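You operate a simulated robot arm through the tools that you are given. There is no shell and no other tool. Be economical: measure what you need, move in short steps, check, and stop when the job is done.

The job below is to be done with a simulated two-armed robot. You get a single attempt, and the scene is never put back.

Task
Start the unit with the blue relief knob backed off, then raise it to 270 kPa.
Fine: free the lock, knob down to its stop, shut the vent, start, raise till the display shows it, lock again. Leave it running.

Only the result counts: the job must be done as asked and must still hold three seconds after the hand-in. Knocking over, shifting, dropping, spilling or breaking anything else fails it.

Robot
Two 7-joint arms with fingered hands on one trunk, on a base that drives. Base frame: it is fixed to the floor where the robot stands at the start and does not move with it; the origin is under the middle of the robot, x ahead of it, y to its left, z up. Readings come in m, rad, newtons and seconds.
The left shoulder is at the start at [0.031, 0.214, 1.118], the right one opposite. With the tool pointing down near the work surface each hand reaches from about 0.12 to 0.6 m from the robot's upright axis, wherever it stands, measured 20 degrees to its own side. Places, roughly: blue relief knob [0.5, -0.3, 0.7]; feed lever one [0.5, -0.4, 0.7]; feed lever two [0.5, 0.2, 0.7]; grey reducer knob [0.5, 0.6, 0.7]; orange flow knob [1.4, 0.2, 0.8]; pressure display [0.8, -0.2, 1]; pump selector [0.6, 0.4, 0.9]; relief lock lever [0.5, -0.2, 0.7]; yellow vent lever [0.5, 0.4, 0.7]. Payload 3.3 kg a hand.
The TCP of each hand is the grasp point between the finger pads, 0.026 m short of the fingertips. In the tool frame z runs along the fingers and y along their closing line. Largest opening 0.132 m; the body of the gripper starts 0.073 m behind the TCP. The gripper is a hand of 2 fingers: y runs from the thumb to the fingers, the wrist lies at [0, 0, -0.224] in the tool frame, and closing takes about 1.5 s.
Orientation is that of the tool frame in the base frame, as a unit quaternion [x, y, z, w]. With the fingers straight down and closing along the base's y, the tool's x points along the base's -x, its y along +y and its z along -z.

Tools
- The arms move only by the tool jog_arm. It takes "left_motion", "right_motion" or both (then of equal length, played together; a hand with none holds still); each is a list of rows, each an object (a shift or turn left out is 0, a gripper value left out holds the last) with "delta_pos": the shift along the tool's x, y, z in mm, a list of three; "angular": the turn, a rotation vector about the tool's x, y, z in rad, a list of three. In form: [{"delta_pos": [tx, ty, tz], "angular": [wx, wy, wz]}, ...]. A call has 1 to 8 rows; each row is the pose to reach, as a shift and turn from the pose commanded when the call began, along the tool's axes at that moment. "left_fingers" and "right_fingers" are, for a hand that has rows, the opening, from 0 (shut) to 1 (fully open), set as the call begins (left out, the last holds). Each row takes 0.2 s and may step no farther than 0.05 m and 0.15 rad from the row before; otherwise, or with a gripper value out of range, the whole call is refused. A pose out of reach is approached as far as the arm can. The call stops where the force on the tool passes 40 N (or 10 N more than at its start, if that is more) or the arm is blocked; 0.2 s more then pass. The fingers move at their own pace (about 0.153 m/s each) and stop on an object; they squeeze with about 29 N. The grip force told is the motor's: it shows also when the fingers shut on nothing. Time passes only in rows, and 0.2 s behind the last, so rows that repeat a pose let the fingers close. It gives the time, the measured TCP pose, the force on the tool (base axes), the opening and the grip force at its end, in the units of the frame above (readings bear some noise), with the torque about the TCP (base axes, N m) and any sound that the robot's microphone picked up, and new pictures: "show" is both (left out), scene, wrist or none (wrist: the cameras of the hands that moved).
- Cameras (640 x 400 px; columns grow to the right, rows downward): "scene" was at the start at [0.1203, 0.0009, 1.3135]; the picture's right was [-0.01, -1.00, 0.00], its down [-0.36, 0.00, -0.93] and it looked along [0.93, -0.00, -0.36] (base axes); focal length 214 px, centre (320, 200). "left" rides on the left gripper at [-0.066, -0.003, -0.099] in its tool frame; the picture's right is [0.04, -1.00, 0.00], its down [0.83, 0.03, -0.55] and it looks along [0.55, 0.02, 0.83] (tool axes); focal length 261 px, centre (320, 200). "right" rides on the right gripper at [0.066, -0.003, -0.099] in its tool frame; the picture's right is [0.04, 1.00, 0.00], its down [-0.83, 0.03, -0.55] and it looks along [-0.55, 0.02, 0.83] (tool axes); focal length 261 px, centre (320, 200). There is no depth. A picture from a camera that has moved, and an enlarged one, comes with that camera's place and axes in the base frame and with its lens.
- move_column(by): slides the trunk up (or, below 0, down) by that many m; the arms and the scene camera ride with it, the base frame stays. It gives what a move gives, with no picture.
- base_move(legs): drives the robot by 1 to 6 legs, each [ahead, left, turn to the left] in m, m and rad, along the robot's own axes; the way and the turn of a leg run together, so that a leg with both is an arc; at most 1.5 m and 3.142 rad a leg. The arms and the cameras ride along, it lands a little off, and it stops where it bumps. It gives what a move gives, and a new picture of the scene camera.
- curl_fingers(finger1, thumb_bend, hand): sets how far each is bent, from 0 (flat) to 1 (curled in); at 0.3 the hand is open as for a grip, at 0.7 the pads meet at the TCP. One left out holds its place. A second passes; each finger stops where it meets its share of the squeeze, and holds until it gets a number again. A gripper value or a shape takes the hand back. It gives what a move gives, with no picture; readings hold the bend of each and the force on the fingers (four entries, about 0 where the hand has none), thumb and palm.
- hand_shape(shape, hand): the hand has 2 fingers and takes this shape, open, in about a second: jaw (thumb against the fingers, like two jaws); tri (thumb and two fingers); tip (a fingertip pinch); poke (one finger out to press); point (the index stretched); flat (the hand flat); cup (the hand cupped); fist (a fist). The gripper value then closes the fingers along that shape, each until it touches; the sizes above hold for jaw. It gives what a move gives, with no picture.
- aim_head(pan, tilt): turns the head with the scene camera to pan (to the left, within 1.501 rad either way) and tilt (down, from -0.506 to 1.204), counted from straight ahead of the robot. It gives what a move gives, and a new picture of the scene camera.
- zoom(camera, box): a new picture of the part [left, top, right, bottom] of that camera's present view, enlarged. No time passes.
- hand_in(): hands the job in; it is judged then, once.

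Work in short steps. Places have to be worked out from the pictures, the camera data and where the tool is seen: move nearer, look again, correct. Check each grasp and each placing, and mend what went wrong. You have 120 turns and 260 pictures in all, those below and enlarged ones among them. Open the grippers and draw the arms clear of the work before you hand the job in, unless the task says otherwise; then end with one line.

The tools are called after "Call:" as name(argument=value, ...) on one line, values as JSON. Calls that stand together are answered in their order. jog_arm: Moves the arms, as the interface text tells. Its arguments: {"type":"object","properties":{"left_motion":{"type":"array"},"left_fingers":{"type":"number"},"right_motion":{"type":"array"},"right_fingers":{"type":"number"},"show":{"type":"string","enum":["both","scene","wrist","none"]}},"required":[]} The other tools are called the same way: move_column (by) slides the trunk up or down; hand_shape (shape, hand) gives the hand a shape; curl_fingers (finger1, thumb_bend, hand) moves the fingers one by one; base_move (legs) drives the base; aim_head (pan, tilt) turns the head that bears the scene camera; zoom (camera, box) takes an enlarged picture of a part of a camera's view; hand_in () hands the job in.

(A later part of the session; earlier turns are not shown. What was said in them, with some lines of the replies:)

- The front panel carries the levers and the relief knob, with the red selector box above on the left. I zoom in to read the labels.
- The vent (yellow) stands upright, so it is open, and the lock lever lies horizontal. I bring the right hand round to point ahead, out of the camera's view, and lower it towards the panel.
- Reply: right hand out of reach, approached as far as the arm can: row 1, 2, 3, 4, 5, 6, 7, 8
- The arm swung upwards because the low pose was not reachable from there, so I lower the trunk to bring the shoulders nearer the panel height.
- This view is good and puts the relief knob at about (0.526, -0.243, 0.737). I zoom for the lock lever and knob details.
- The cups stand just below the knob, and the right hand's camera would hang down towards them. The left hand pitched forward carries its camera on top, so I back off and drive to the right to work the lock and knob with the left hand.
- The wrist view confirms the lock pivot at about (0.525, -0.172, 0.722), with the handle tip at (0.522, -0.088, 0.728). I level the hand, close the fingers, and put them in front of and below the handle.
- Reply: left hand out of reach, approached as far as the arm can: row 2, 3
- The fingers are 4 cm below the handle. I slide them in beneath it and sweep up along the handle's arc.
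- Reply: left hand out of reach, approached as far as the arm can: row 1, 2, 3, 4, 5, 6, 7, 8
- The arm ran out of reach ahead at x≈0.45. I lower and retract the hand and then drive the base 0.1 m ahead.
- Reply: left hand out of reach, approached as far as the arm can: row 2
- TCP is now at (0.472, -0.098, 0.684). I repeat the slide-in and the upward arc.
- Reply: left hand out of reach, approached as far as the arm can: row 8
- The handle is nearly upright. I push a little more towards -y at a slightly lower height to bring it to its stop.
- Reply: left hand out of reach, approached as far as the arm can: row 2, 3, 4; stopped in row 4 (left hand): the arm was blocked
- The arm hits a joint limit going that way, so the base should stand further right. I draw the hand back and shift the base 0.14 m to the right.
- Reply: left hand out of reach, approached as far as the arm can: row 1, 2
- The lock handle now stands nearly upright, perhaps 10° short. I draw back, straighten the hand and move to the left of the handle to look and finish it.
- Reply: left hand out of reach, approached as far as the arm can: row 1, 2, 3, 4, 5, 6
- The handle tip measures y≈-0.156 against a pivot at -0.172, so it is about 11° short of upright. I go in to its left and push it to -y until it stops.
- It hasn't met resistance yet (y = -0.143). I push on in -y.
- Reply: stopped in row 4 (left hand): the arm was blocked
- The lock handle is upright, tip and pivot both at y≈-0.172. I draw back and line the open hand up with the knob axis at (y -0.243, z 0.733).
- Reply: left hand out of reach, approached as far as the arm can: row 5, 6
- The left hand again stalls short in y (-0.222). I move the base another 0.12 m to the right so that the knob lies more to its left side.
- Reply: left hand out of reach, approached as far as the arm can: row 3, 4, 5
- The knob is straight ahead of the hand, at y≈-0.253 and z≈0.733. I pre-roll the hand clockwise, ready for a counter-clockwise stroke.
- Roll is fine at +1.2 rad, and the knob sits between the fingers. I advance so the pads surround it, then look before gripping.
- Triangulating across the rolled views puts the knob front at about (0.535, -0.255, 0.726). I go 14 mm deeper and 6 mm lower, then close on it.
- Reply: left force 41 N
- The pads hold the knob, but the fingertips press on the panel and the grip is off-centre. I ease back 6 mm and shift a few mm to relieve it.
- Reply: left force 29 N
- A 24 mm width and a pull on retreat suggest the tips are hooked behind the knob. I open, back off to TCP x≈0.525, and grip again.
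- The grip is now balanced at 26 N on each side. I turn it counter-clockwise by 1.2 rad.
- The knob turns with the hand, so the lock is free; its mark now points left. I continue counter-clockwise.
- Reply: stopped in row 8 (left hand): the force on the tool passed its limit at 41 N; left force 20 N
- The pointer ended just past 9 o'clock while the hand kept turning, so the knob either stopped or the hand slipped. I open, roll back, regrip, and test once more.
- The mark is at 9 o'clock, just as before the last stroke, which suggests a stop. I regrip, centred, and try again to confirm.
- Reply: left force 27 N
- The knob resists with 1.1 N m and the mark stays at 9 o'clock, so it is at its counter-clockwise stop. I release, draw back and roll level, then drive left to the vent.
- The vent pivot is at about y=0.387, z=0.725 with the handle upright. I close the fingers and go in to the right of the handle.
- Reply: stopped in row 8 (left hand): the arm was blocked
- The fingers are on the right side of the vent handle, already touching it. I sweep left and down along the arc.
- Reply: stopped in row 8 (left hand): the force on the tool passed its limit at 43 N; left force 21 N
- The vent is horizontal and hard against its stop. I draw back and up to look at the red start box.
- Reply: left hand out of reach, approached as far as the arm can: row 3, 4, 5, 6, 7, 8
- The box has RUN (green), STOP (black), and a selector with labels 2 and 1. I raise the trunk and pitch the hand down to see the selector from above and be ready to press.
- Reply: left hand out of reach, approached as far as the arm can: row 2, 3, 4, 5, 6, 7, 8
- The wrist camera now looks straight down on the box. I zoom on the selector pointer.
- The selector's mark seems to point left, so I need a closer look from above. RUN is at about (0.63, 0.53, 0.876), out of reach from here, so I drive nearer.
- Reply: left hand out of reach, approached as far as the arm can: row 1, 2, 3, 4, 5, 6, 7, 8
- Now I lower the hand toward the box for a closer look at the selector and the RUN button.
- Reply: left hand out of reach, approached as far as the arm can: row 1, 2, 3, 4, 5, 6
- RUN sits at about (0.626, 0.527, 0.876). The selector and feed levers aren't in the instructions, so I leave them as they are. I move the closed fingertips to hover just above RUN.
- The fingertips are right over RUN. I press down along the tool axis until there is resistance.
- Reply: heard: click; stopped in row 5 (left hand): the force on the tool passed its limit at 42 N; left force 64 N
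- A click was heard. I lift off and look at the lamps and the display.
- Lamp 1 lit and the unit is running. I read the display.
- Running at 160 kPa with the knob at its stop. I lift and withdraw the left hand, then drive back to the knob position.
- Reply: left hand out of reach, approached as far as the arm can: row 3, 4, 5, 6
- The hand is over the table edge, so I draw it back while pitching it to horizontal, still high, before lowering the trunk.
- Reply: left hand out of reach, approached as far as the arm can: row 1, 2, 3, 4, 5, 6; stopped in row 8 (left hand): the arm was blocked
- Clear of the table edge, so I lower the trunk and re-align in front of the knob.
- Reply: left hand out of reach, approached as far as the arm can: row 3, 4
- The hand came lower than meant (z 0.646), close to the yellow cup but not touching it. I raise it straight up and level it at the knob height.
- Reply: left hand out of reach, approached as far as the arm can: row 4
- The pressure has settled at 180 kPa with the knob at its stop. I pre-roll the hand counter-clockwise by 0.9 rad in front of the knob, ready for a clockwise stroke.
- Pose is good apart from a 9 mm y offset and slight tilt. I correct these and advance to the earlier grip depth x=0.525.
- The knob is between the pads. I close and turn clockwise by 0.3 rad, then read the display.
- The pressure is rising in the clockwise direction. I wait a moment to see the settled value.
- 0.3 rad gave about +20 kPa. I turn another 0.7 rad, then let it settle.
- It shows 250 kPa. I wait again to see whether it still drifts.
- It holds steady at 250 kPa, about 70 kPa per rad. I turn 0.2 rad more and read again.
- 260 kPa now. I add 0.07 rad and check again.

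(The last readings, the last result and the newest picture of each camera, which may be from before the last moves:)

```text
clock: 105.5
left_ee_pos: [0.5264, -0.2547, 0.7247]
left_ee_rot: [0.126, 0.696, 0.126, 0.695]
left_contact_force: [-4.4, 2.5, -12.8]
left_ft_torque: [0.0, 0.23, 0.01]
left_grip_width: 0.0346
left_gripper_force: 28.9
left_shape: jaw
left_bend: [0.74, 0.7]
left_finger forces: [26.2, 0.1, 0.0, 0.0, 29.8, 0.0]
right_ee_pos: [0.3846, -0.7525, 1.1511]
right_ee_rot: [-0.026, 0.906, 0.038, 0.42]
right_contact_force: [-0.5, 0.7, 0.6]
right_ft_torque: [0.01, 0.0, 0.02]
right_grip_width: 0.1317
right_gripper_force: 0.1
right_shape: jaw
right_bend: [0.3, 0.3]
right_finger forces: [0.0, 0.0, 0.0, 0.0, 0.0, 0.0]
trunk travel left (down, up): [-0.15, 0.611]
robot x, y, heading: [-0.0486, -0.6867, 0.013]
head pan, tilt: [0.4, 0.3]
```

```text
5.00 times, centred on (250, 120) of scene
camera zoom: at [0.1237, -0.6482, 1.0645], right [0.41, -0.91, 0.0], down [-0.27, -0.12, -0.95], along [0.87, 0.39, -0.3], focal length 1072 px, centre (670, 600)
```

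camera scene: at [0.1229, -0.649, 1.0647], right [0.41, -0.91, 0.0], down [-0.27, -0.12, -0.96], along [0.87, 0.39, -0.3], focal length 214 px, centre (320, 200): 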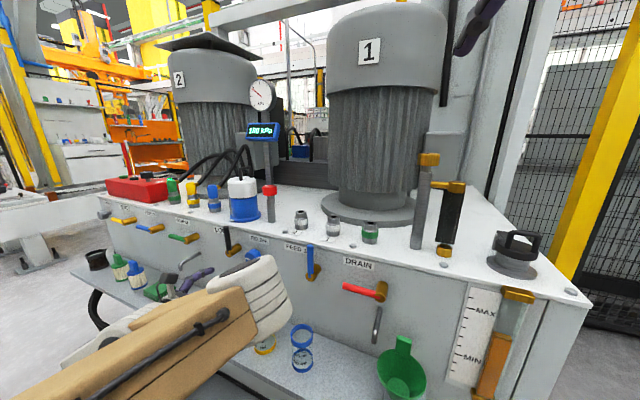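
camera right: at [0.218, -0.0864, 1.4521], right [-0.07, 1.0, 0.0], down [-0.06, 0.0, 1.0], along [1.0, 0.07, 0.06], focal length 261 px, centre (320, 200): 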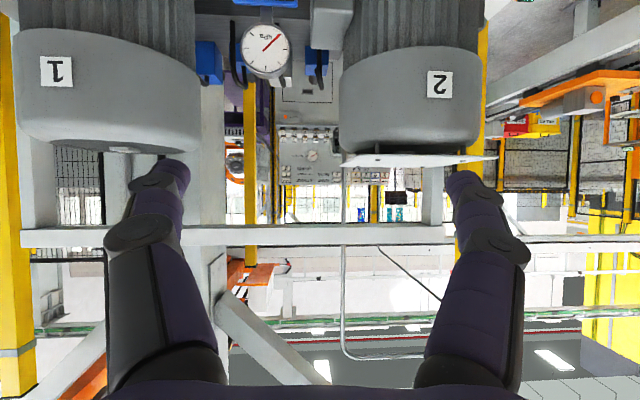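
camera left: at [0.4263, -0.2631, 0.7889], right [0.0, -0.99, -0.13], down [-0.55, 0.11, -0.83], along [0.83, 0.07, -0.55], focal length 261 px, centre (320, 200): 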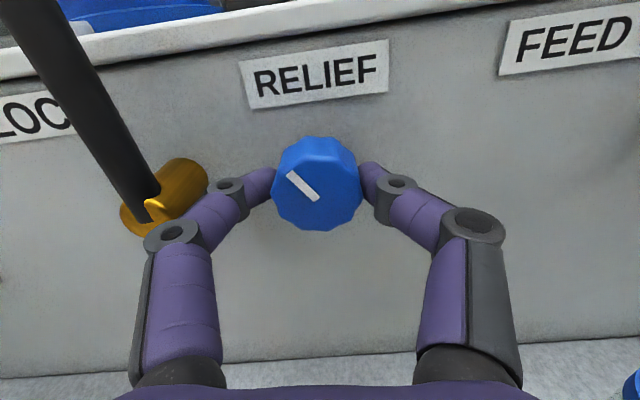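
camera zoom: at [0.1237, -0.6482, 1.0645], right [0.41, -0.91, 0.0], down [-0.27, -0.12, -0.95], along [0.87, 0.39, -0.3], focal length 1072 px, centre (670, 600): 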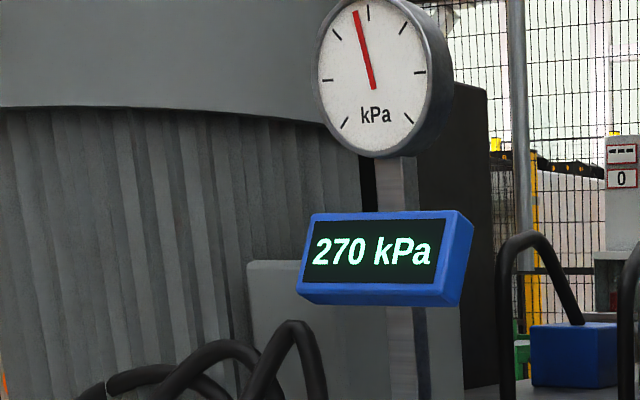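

It shows 270, probably near the lower edge of the reading. I add a hair (0.03 rad) to centre it, then read again.

Call:
jog_arm(left_motion=[{"angular": [0, 0, 0.03]}, {"angular": [0, 0, 0.03]}, {"angular": [0, 0, 0.03]}, {"angular": [0, 0, 0.03]}, {"angular": [0, 0, 0.03]}, {"angular": [0, 0, 0.03]}, {"angular": [0, 0, 0.03]}, {"angular": [0, 0, 0.03]}], show="none")

Call:
jog_arm(left_motion=[{}, {}, {}, {}, {}], show="none")

Call:
zoom(camera="scene", box=[210, 80, 290, 160])

```text
clock: 107.3
left_ee_pos: [0.5252, -0.2545, 0.724]
left_ee_rot: [0.137, 0.694, 0.135, 0.694]
left_contact_force: [-4.3, 0.6, -13.2]
left_ft_torque: [0.0, 0.24, -0.01]
left_grip_width: 0.0345
left_gripper_force: 29.1
left_shape: jaw
left_bend: [0.74, 0.7]
left_finger forces: [25.2, 0.0, 0.1, 0.0, 31.0, 0.0]
right_ee_pos: [0.3848, -0.7517, 1.1511]
right_ee_rot: [-0.023, 0.907, 0.035, 0.42]
right_contact_force: [0.0, -0.3, 0.2]
right_ft_torque: [0.02, -0.01, 0.02]
right_grip_width: 0.1318
right_gripper_force: 0.1
right_shape: jaw
right_bend: [0.3, 0.3]
right_finger forces: [0.0, 0.0, 0.0, 0.0, 0.0, 0.1]
trunk travel left (down, up): [-0.15, 0.611]
robot x, y, heading: [-0.0496, -0.6881, 0.024]
head pan, tilt: [0.4, 0.3]
```

```text
clock: 108.5
left_ee_pos: [0.5264, -0.2554, 0.7251]
left_ee_rot: [0.138, 0.694, 0.135, 0.694]
left_contact_force: [-4.6, 0.4, -12.7]
left_ft_torque: [-0.02, 0.24, -0.06]
left_grip_width: 0.0349
left_gripper_force: 29.2
left_shape: jaw
left_bend: [0.74, 0.7]
left_finger forces: [25.2, 0.1, 0.1, 0.0, 31.0, 0.0]
right_ee_pos: [0.3837, -0.7521, 1.1517]
right_ee_rot: [-0.024, 0.907, 0.036, 0.419]
right_contact_force: [0.0, -0.7, 0.0]
right_ft_torque: [0.0, 0.0, -0.02]
right_grip_width: 0.1319
right_gripper_force: 0.0
right_shape: jaw
right_bend: [0.3, 0.3]
right_finger forces: [0.0, 0.0, 0.1, 0.0, 0.1, 0.0]
trunk travel left (down, up): [-0.15, 0.611]
robot x, y, heading: [-0.0493, -0.6927, 0.02]
head pan, tilt: [0.4, 0.3]
```

```text
5.00 times, centred on (250, 120) of scene
camera zoom: at [0.1236, -0.6483, 1.0645], right [0.41, -0.91, 0.0], down [-0.27, -0.12, -0.95], along [0.87, 0.39, -0.3], focal length 1072 px, centre (670, 600)
```

zoom: 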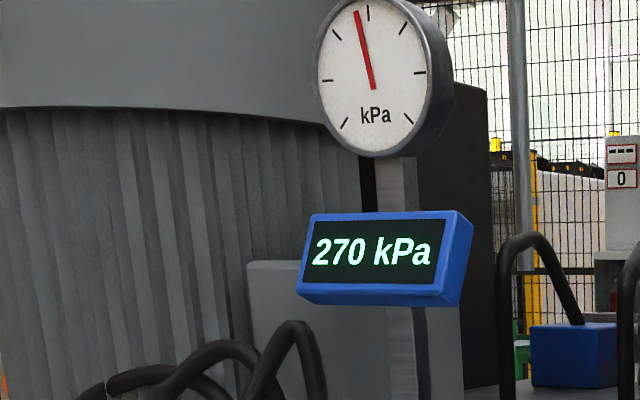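

Steady at 270 kPa. I release the knob, draw back and roll level, and check the value holds.

Call:
jog_arm(left_motion=[{}, {}, {}, {"delta_pos": [0, 0, -15]}, {"delta_pos": [0, 0, -40], "angular": [0, 0, -0.1]}, {"delta_pos": [0, 0, -65], "angular": [0, 0, -0.24]}, {"delta_pos": [0, 0, -85], "angular": [0, 0, -0.38]}], left_fingers=0.6, show="wrist")

Call:
zoom(camera="scene", box=[210, 80, 290, 160])

```text
clock: 110.1
left_ee_pos: [0.4413, -0.2555, 0.7259]
left_ee_rot: [0.004, 0.707, 0.002, 0.707]
left_contact_force: [-0.3, 0.4, 0.1]
left_ft_torque: [0.01, 0.0, 0.01]
left_grip_width: 0.0793
left_gripper_force: 0.1
left_shape: jaw
left_bend: [0.71, 0.7]
left_finger forces: [0.0, 0.1, 0.0, 0.1, 0.0, 0.0]
right_ee_pos: [0.3823, -0.7532, 1.151]
right_ee_rot: [-0.024, 0.907, 0.037, 0.419]
right_contact_force: [0.8, -0.4, 0.3]
right_ft_torque: [0.01, -0.03, 0.0]
right_grip_width: 0.1322
right_gripper_force: 0.1
right_shape: jaw
right_bend: [0.3, 0.3]
right_finger forces: [0.1, 0.1, 0.1, 0.0, 0.0, 0.1]
trunk travel left (down, up): [-0.15, 0.611]
robot x, y, heading: [-0.0479, -0.6906, 0.023]
head pan, tilt: [0.4, 0.3]
camera left: at [0.3414, -0.2583, 0.7907], right [0.0, -1.0, -0.05], down [-0.55, 0.04, -0.83], along [0.83, 0.02, -0.55], focal length 261 px, centre (320, 200)
```

left: 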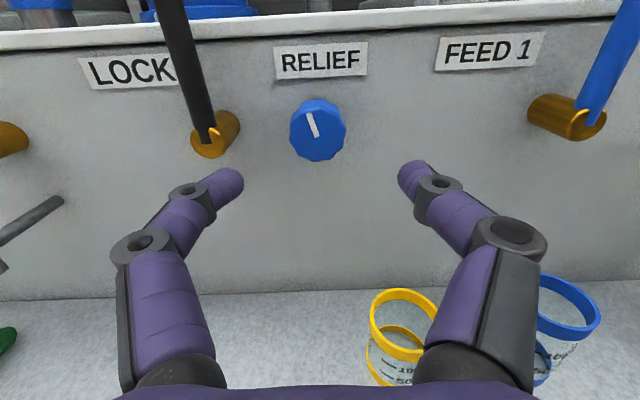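

```text
5.00 times, centred on (250, 120) of scene
camera zoom: at [0.1228, -0.6491, 1.0648], right [0.41, -0.91, 0.0], down [-0.27, -0.12, -0.96], along [0.87, 0.39, -0.3], focal length 1072 px, centre (670, 600)
```

zoom: 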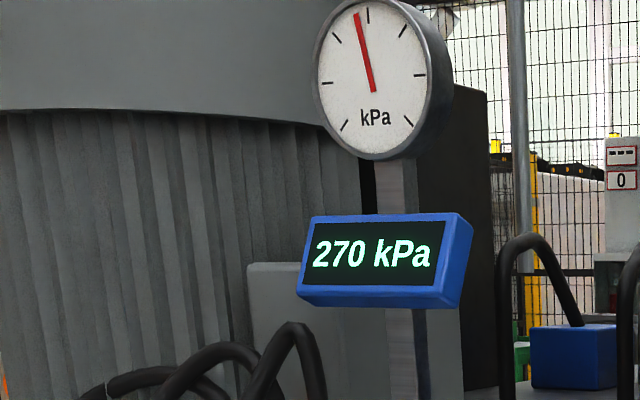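

270 kPa holds. Now I close the fingers and place them to the right of the lock handle, still in front of it.

Call:
jog_arm(left_motion=[{"delta_pos": [-20, 10, 0]}, {"delta_pos": [-40, 25, 0]}, {"delta_pos": [-59, 40, 0]}, {"delta_pos": [-59, 40, 0]}, {"delta_pos": [-59, 40, 0]}, {"delta_pos": [-59, 40, 0]}, {"delta_pos": [-59, 40, 10]}], left_fingers=0.0, show="wrist")

```text
clock: 111.7
left_ee_pos: [0.4508, -0.2158, 0.7865]
left_ee_rot: [0.003, 0.707, 0.001, 0.707]
left_contact_force: [-0.3, 0.5, -0.1]
left_ft_torque: [0.0, 0.01, 0.01]
left_grip_width: 0.0001
left_gripper_force: 29.4
left_shape: jaw
left_bend: [0.63, 0.7]
left_finger forces: [0.0, 0.0, 0.0, 0.0, 0.0, 0.1]
right_ee_pos: [0.3831, -0.7531, 1.1514]
right_ee_rot: [-0.024, 0.907, 0.037, 0.418]
right_contact_force: [-0.4, 0.1, 0.1]
right_ft_torque: [-0.02, -0.01, 0.01]
right_grip_width: 0.1321
right_gripper_force: 0.0
right_shape: jaw
right_bend: [0.3, 0.3]
right_finger forces: [0.0, 0.1, 0.0, 0.0, 0.0, 0.0]
trunk travel left (down, up): [-0.15, 0.611]
robot x, y, heading: [-0.0528, -0.69, 0.015]
head pan, tilt: [0.4, 0.3]
camera left: at [0.3509, -0.2189, 0.8502], right [0.0, -1.0, -0.05], down [-0.55, 0.04, -0.83], along [0.83, 0.03, -0.55], focal length 261 px, centre (320, 200)
```

left: 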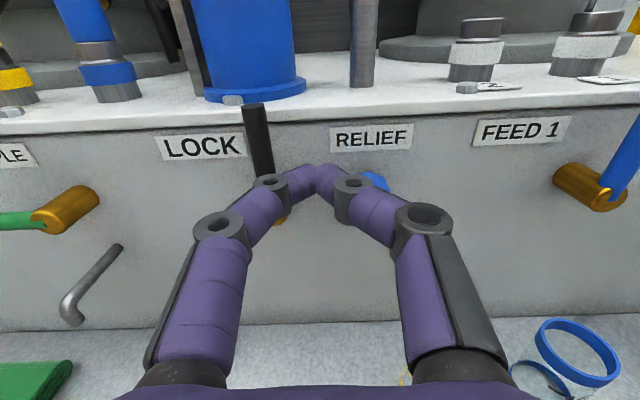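

Well placed at (0.451, -0.216, 0.787). I go in and sweep the handle left and down.

Call:
jog_arm(left_motion=[{"delta_pos": [0, 0, 35]}, {"delta_pos": [0, 0, 55]}, {"delta_pos": [0, 26, 55]}, {"delta_pos": [-1, 42, 55]}, {"delta_pos": [1, 58, 55]}, {"delta_pos": [7, 73, 55]}, {"delta_pos": [17, 86, 55]}, {"delta_pos": [30, 96, 55]}], show="wrist")

```text
clock: 113.5
left_ee_pos: [0.5073, -0.1194, 0.7559]
left_ee_rot: [0.004, 0.707, 0.002, 0.707]
left_contact_force: [-0.9, -0.1, 0.1]
left_ft_torque: [0.0, 0.01, -0.01]
left_grip_width: 0.0
left_gripper_force: 28.6
left_shape: jaw
left_bend: [0.63, 0.7]
left_finger forces: [0.1, 0.1, 0.0, 0.1, 0.0, 0.0]
right_ee_pos: [0.3843, -0.7528, 1.1511]
right_ee_rot: [-0.025, 0.907, 0.038, 0.419]
right_contact_force: [0.2, 0.3, 1.2]
right_ft_torque: [0.01, 0.0, 0.02]
right_grip_width: 0.1316
right_gripper_force: 0.0
right_shape: jaw
right_bend: [0.3, 0.3]
right_finger forces: [0.1, 0.0, 0.0, 0.0, 0.0, 0.0]
trunk travel left (down, up): [-0.15, 0.611]
robot x, y, heading: [-0.0484, -0.6896, 0.02]
head pan, tilt: [0.4, 0.3]
camera left: at [0.4073, -0.1221, 0.82], right [0.0, -1.0, -0.05], down [-0.55, 0.04, -0.83], along [0.83, 0.03, -0.55], focal length 261 px, centre (320, 200)
```

left: 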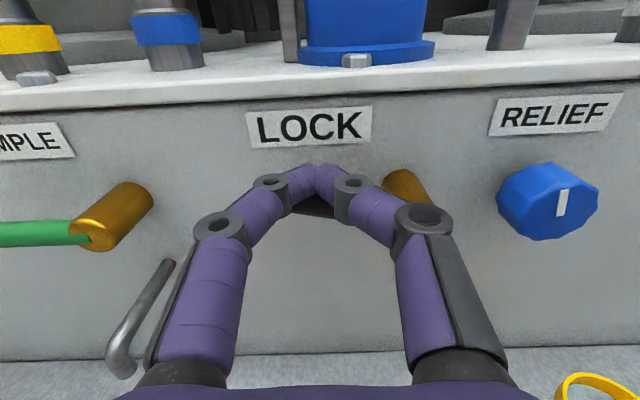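

The handle is nearly horizontal under the fingers. I push down to its stop.

Call:
jog_arm(left_motion=[{"delta_pos": [8, 4, 0]}, {"delta_pos": [15, 6, 0]}, {"delta_pos": [20, 6, 0]}, {"delta_pos": [25, 6, 0]}, {"delta_pos": [29, 6, 0]}, {"delta_pos": [32, 6, 0]}], show="none")

```text
clock: 114.7
left_ee_pos: [0.5051, -0.1135, 0.7369]
left_ee_rot: [0.009, 0.702, 0.003, 0.712]
left_contact_force: [-4.1, 0.8, 19.5]
left_ft_torque: [-0.06, -0.39, 0.01]
left_grip_width: 0.0
left_gripper_force: 29.1
left_shape: jaw
left_bend: [0.63, 0.7]
left_finger forces: [0.1, 0.0, 0.0, 0.0, 0.0, 0.0]
right_ee_pos: [0.3809, -0.7537, 1.152]
right_ee_rot: [-0.025, 0.907, 0.038, 0.419]
right_contact_force: [-1.0, -0.4, -0.3]
right_ft_torque: [0.0, -0.02, 0.03]
right_grip_width: 0.1319
right_gripper_force: 0.0
right_shape: jaw
right_bend: [0.3, 0.3]
right_finger forces: [0.0, 0.0, 0.1, 0.0, 0.1, 0.0]
trunk travel left (down, up): [-0.15, 0.611]
robot x, y, heading: [-0.0488, -0.686, 0.019]
head pan, tilt: [0.4, 0.3]
stopped in row 5 (left hand): the force on the tool passed its limit at 42 N (the readings are from after the stop); the commanded pose is now the measured one
```

It hit its stop at 42 N, the same as the vent lever did. I lift off, draw back, open the hand and check everything.

Call:
jog_arm(left_motion=[{"delta_pos": [-8, 0, 0]}, {"delta_pos": [-8, 0, -40]}, {"delta_pos": [-8, 0, -80]}, {"delta_pos": [-20, 0, -100]}], show="wrist")

Call:
jog_arm(left_motion=[{}, {}, {}, {}], left_fingers=1.0, show="scene")

Call:
zoom(camera="scene", box=[90, 80, 410, 280])

Call:
zoom(camera="scene", box=[210, 80, 290, 160])

```text
clock: 115.7
left_ee_pos: [0.4401, -0.1179, 0.7409]
left_ee_rot: [0.006, 0.704, 0.003, 0.71]
left_contact_force: [-0.5, -0.4, 0.0]
left_ft_torque: [0.01, -0.01, 0.01]
left_grip_width: 0.0
left_gripper_force: 29.1
left_shape: jaw
left_bend: [0.63, 0.7]
left_finger forces: [0.0, 0.0, 0.0, 0.0, 0.1, 0.0]
left hand out of reach, approached as far as the arm can: row 3, 4
right_ee_pos: [0.3832, -0.7534, 1.1513]
right_ee_rot: [-0.024, 0.907, 0.037, 0.418]
right_contact_force: [1.0, 0.5, -0.3]
right_ft_torque: [-0.03, -0.02, -0.01]
right_grip_width: 0.132
right_gripper_force: 0.1
right_shape: jaw
right_bend: [0.3, 0.3]
right_finger forces: [0.0, 0.0, 0.0, 0.1, 0.1, 0.0]
trunk travel left (down, up): [-0.15, 0.611]
robot x, y, heading: [-0.0491, -0.6889, 0.018]
head pan, tilt: [0.4, 0.3]
camera left: at [0.3397, -0.1201, 0.8049], right [-0.01, -1.0, -0.05], down [-0.55, 0.05, -0.84], along [0.84, 0.02, -0.54], focal length 261 px, centre (320, 200)
```

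left: 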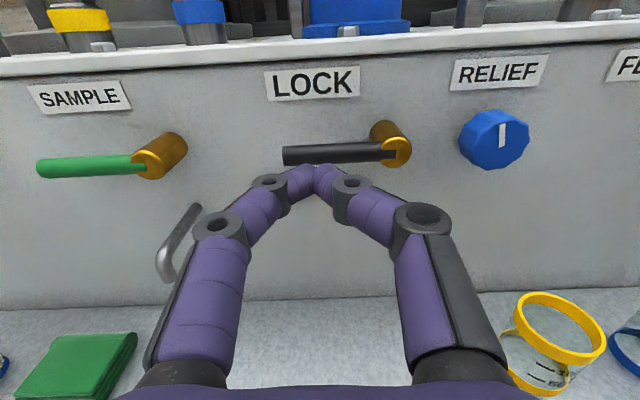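

```text
clock: 116.7
left_ee_pos: [0.4387, -0.1167, 0.7403]
left_ee_rot: [0.007, 0.704, 0.002, 0.71]
left_contact_force: [-0.9, 0.6, 0.6]
left_ft_torque: [-0.02, 0.01, -0.02]
left_grip_width: 0.132
left_gripper_force: 0.0
left_shape: jaw
left_bend: [0.3, 0.3]
left_finger forces: [0.1, 0.0, 0.1, 0.1, 0.0, 0.0]
right_ee_pos: [0.3844, -0.7527, 1.1507]
right_ee_rot: [-0.024, 0.907, 0.037, 0.419]
right_contact_force: [-0.4, -0.6, -0.3]
right_ft_torque: [0.02, -0.02, 0.02]
right_grip_width: 0.1319
right_gripper_force: 0.0
right_shape: jaw
right_bend: [0.3, 0.3]
right_finger forces: [0.1, 0.0, 0.0, 0.0, 0.0, 0.1]
trunk travel left (down, up): [-0.15, 0.611]
robot x, y, heading: [-0.0499, -0.6877, 0.016]
head pan, tilt: [0.4, 0.3]
camera scene: at [0.123, -0.6489, 1.0647], right [0.41, -0.91, 0.0], down [-0.27, -0.12, -0.96], along [0.87, 0.39, -0.3], focal length 214 px, centre (320, 200)
```

scene: 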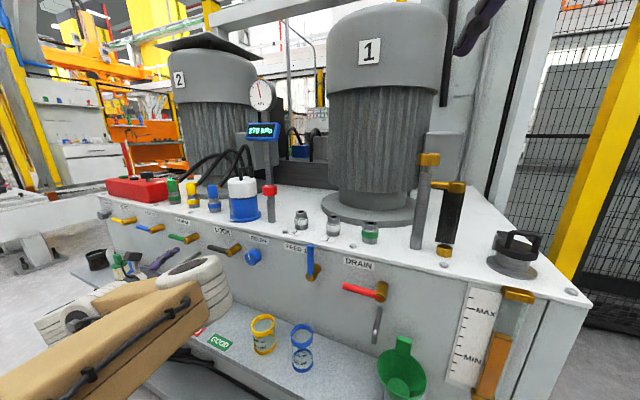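

```text
2.00 times, centred on (250, 180) of scene
camera zoom: at [0.123, -0.6489, 1.0647], right [0.41, -0.91, 0.0], down [-0.27, -0.12, -0.96], along [0.87, 0.39, -0.3], focal length 429 px, centre (460, 240)
```

zoom: 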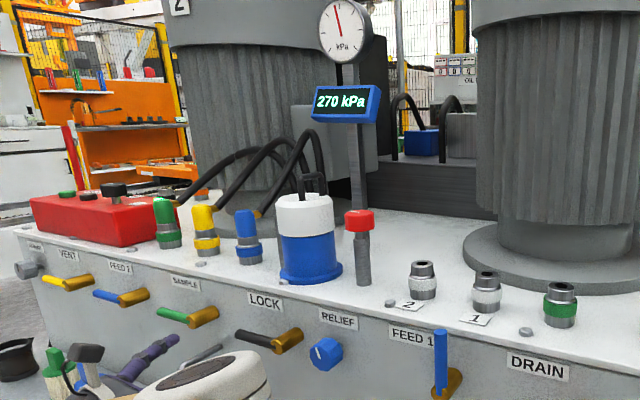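

```text
5.00 times, centred on (250, 120) of scene
camera zoom: at [0.123, -0.6489, 1.0647], right [0.41, -0.91, 0.0], down [-0.27, -0.12, -0.96], along [0.87, 0.39, -0.3], focal length 1072 px, centre (670, 600)
```

zoom: 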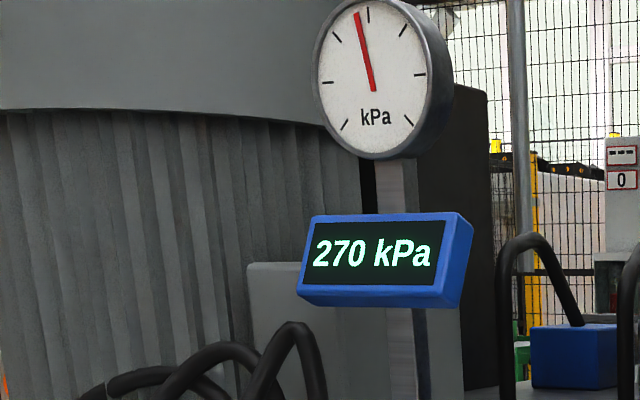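

All is in place: lock and vent horizontal, lamp lit, 270 kPa. I back the robot away to clear the work.

Call:
base_move(legs=[[-0.2, 0, 0]])

Call:
zoom(camera="scene", box=[160, 80, 360, 205])

```text
clock: 118.2
left_ee_pos: [0.241, -0.1204, 0.7418]
left_ee_rot: [0.006, 0.704, 0.005, 0.711]
left_contact_force: [-0.9, 0.4, -0.6]
left_ft_torque: [-0.01, 0.02, 0.02]
left_grip_width: 0.1319
left_gripper_force: 0.1
left_shape: jaw
left_bend: [0.3, 0.3]
left_finger forces: [0.1, 0.0, 0.0, 0.0, 0.0, 0.0]
right_ee_pos: [0.1853, -0.7553, 1.1514]
right_ee_rot: [-0.025, 0.907, 0.037, 0.418]
right_contact_force: [0.4, -0.1, 0.7]
right_ft_torque: [0.03, -0.02, -0.01]
right_grip_width: 0.1321
right_gripper_force: 0.1
right_shape: jaw
right_bend: [0.3, 0.3]
right_finger forces: [0.1, 0.1, 0.0, 0.0, 0.1, 0.0]
trunk travel left (down, up): [-0.15, 0.611]
robot x, y, heading: [-0.2471, -0.6911, 0.021]
head pan, tilt: [0.4, 0.3]
camera scene: at [-0.0756, -0.6525, 1.0648], right [0.41, -0.91, 0.0], down [-0.27, -0.12, -0.96], along [0.87, 0.39, -0.3], focal length 214 px, centre (320, 200)
```

scene: 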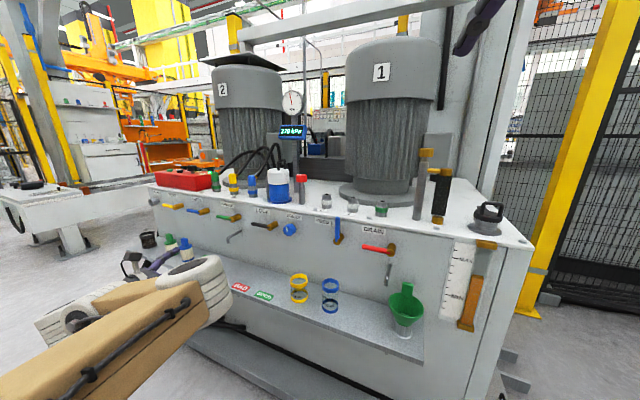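

```text
3.20 times, centred on (260, 142) of scene
camera zoom: at [-0.0756, -0.6525, 1.0648], right [0.41, -0.91, 0.0], down [-0.27, -0.12, -0.96], along [0.87, 0.39, -0.3], focal length 686 px, centre (512, 384)
```

zoom: 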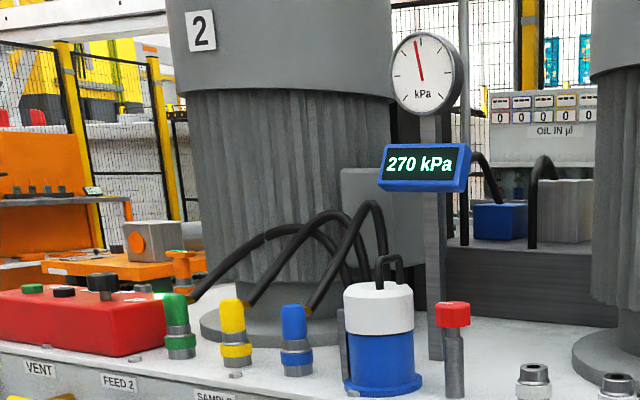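

The display holds at 270 kPa, the lock is engaged, both hands are open and the arms are clear. I hand in.

Call:
hand_in()

```text
The job is handed in.
```

The unit is running and the display holds at 270 kPa. It was started on pump 1 with the relief knob at its low stop (180 kPa), the vent is shut, and the relief knob is locked again.
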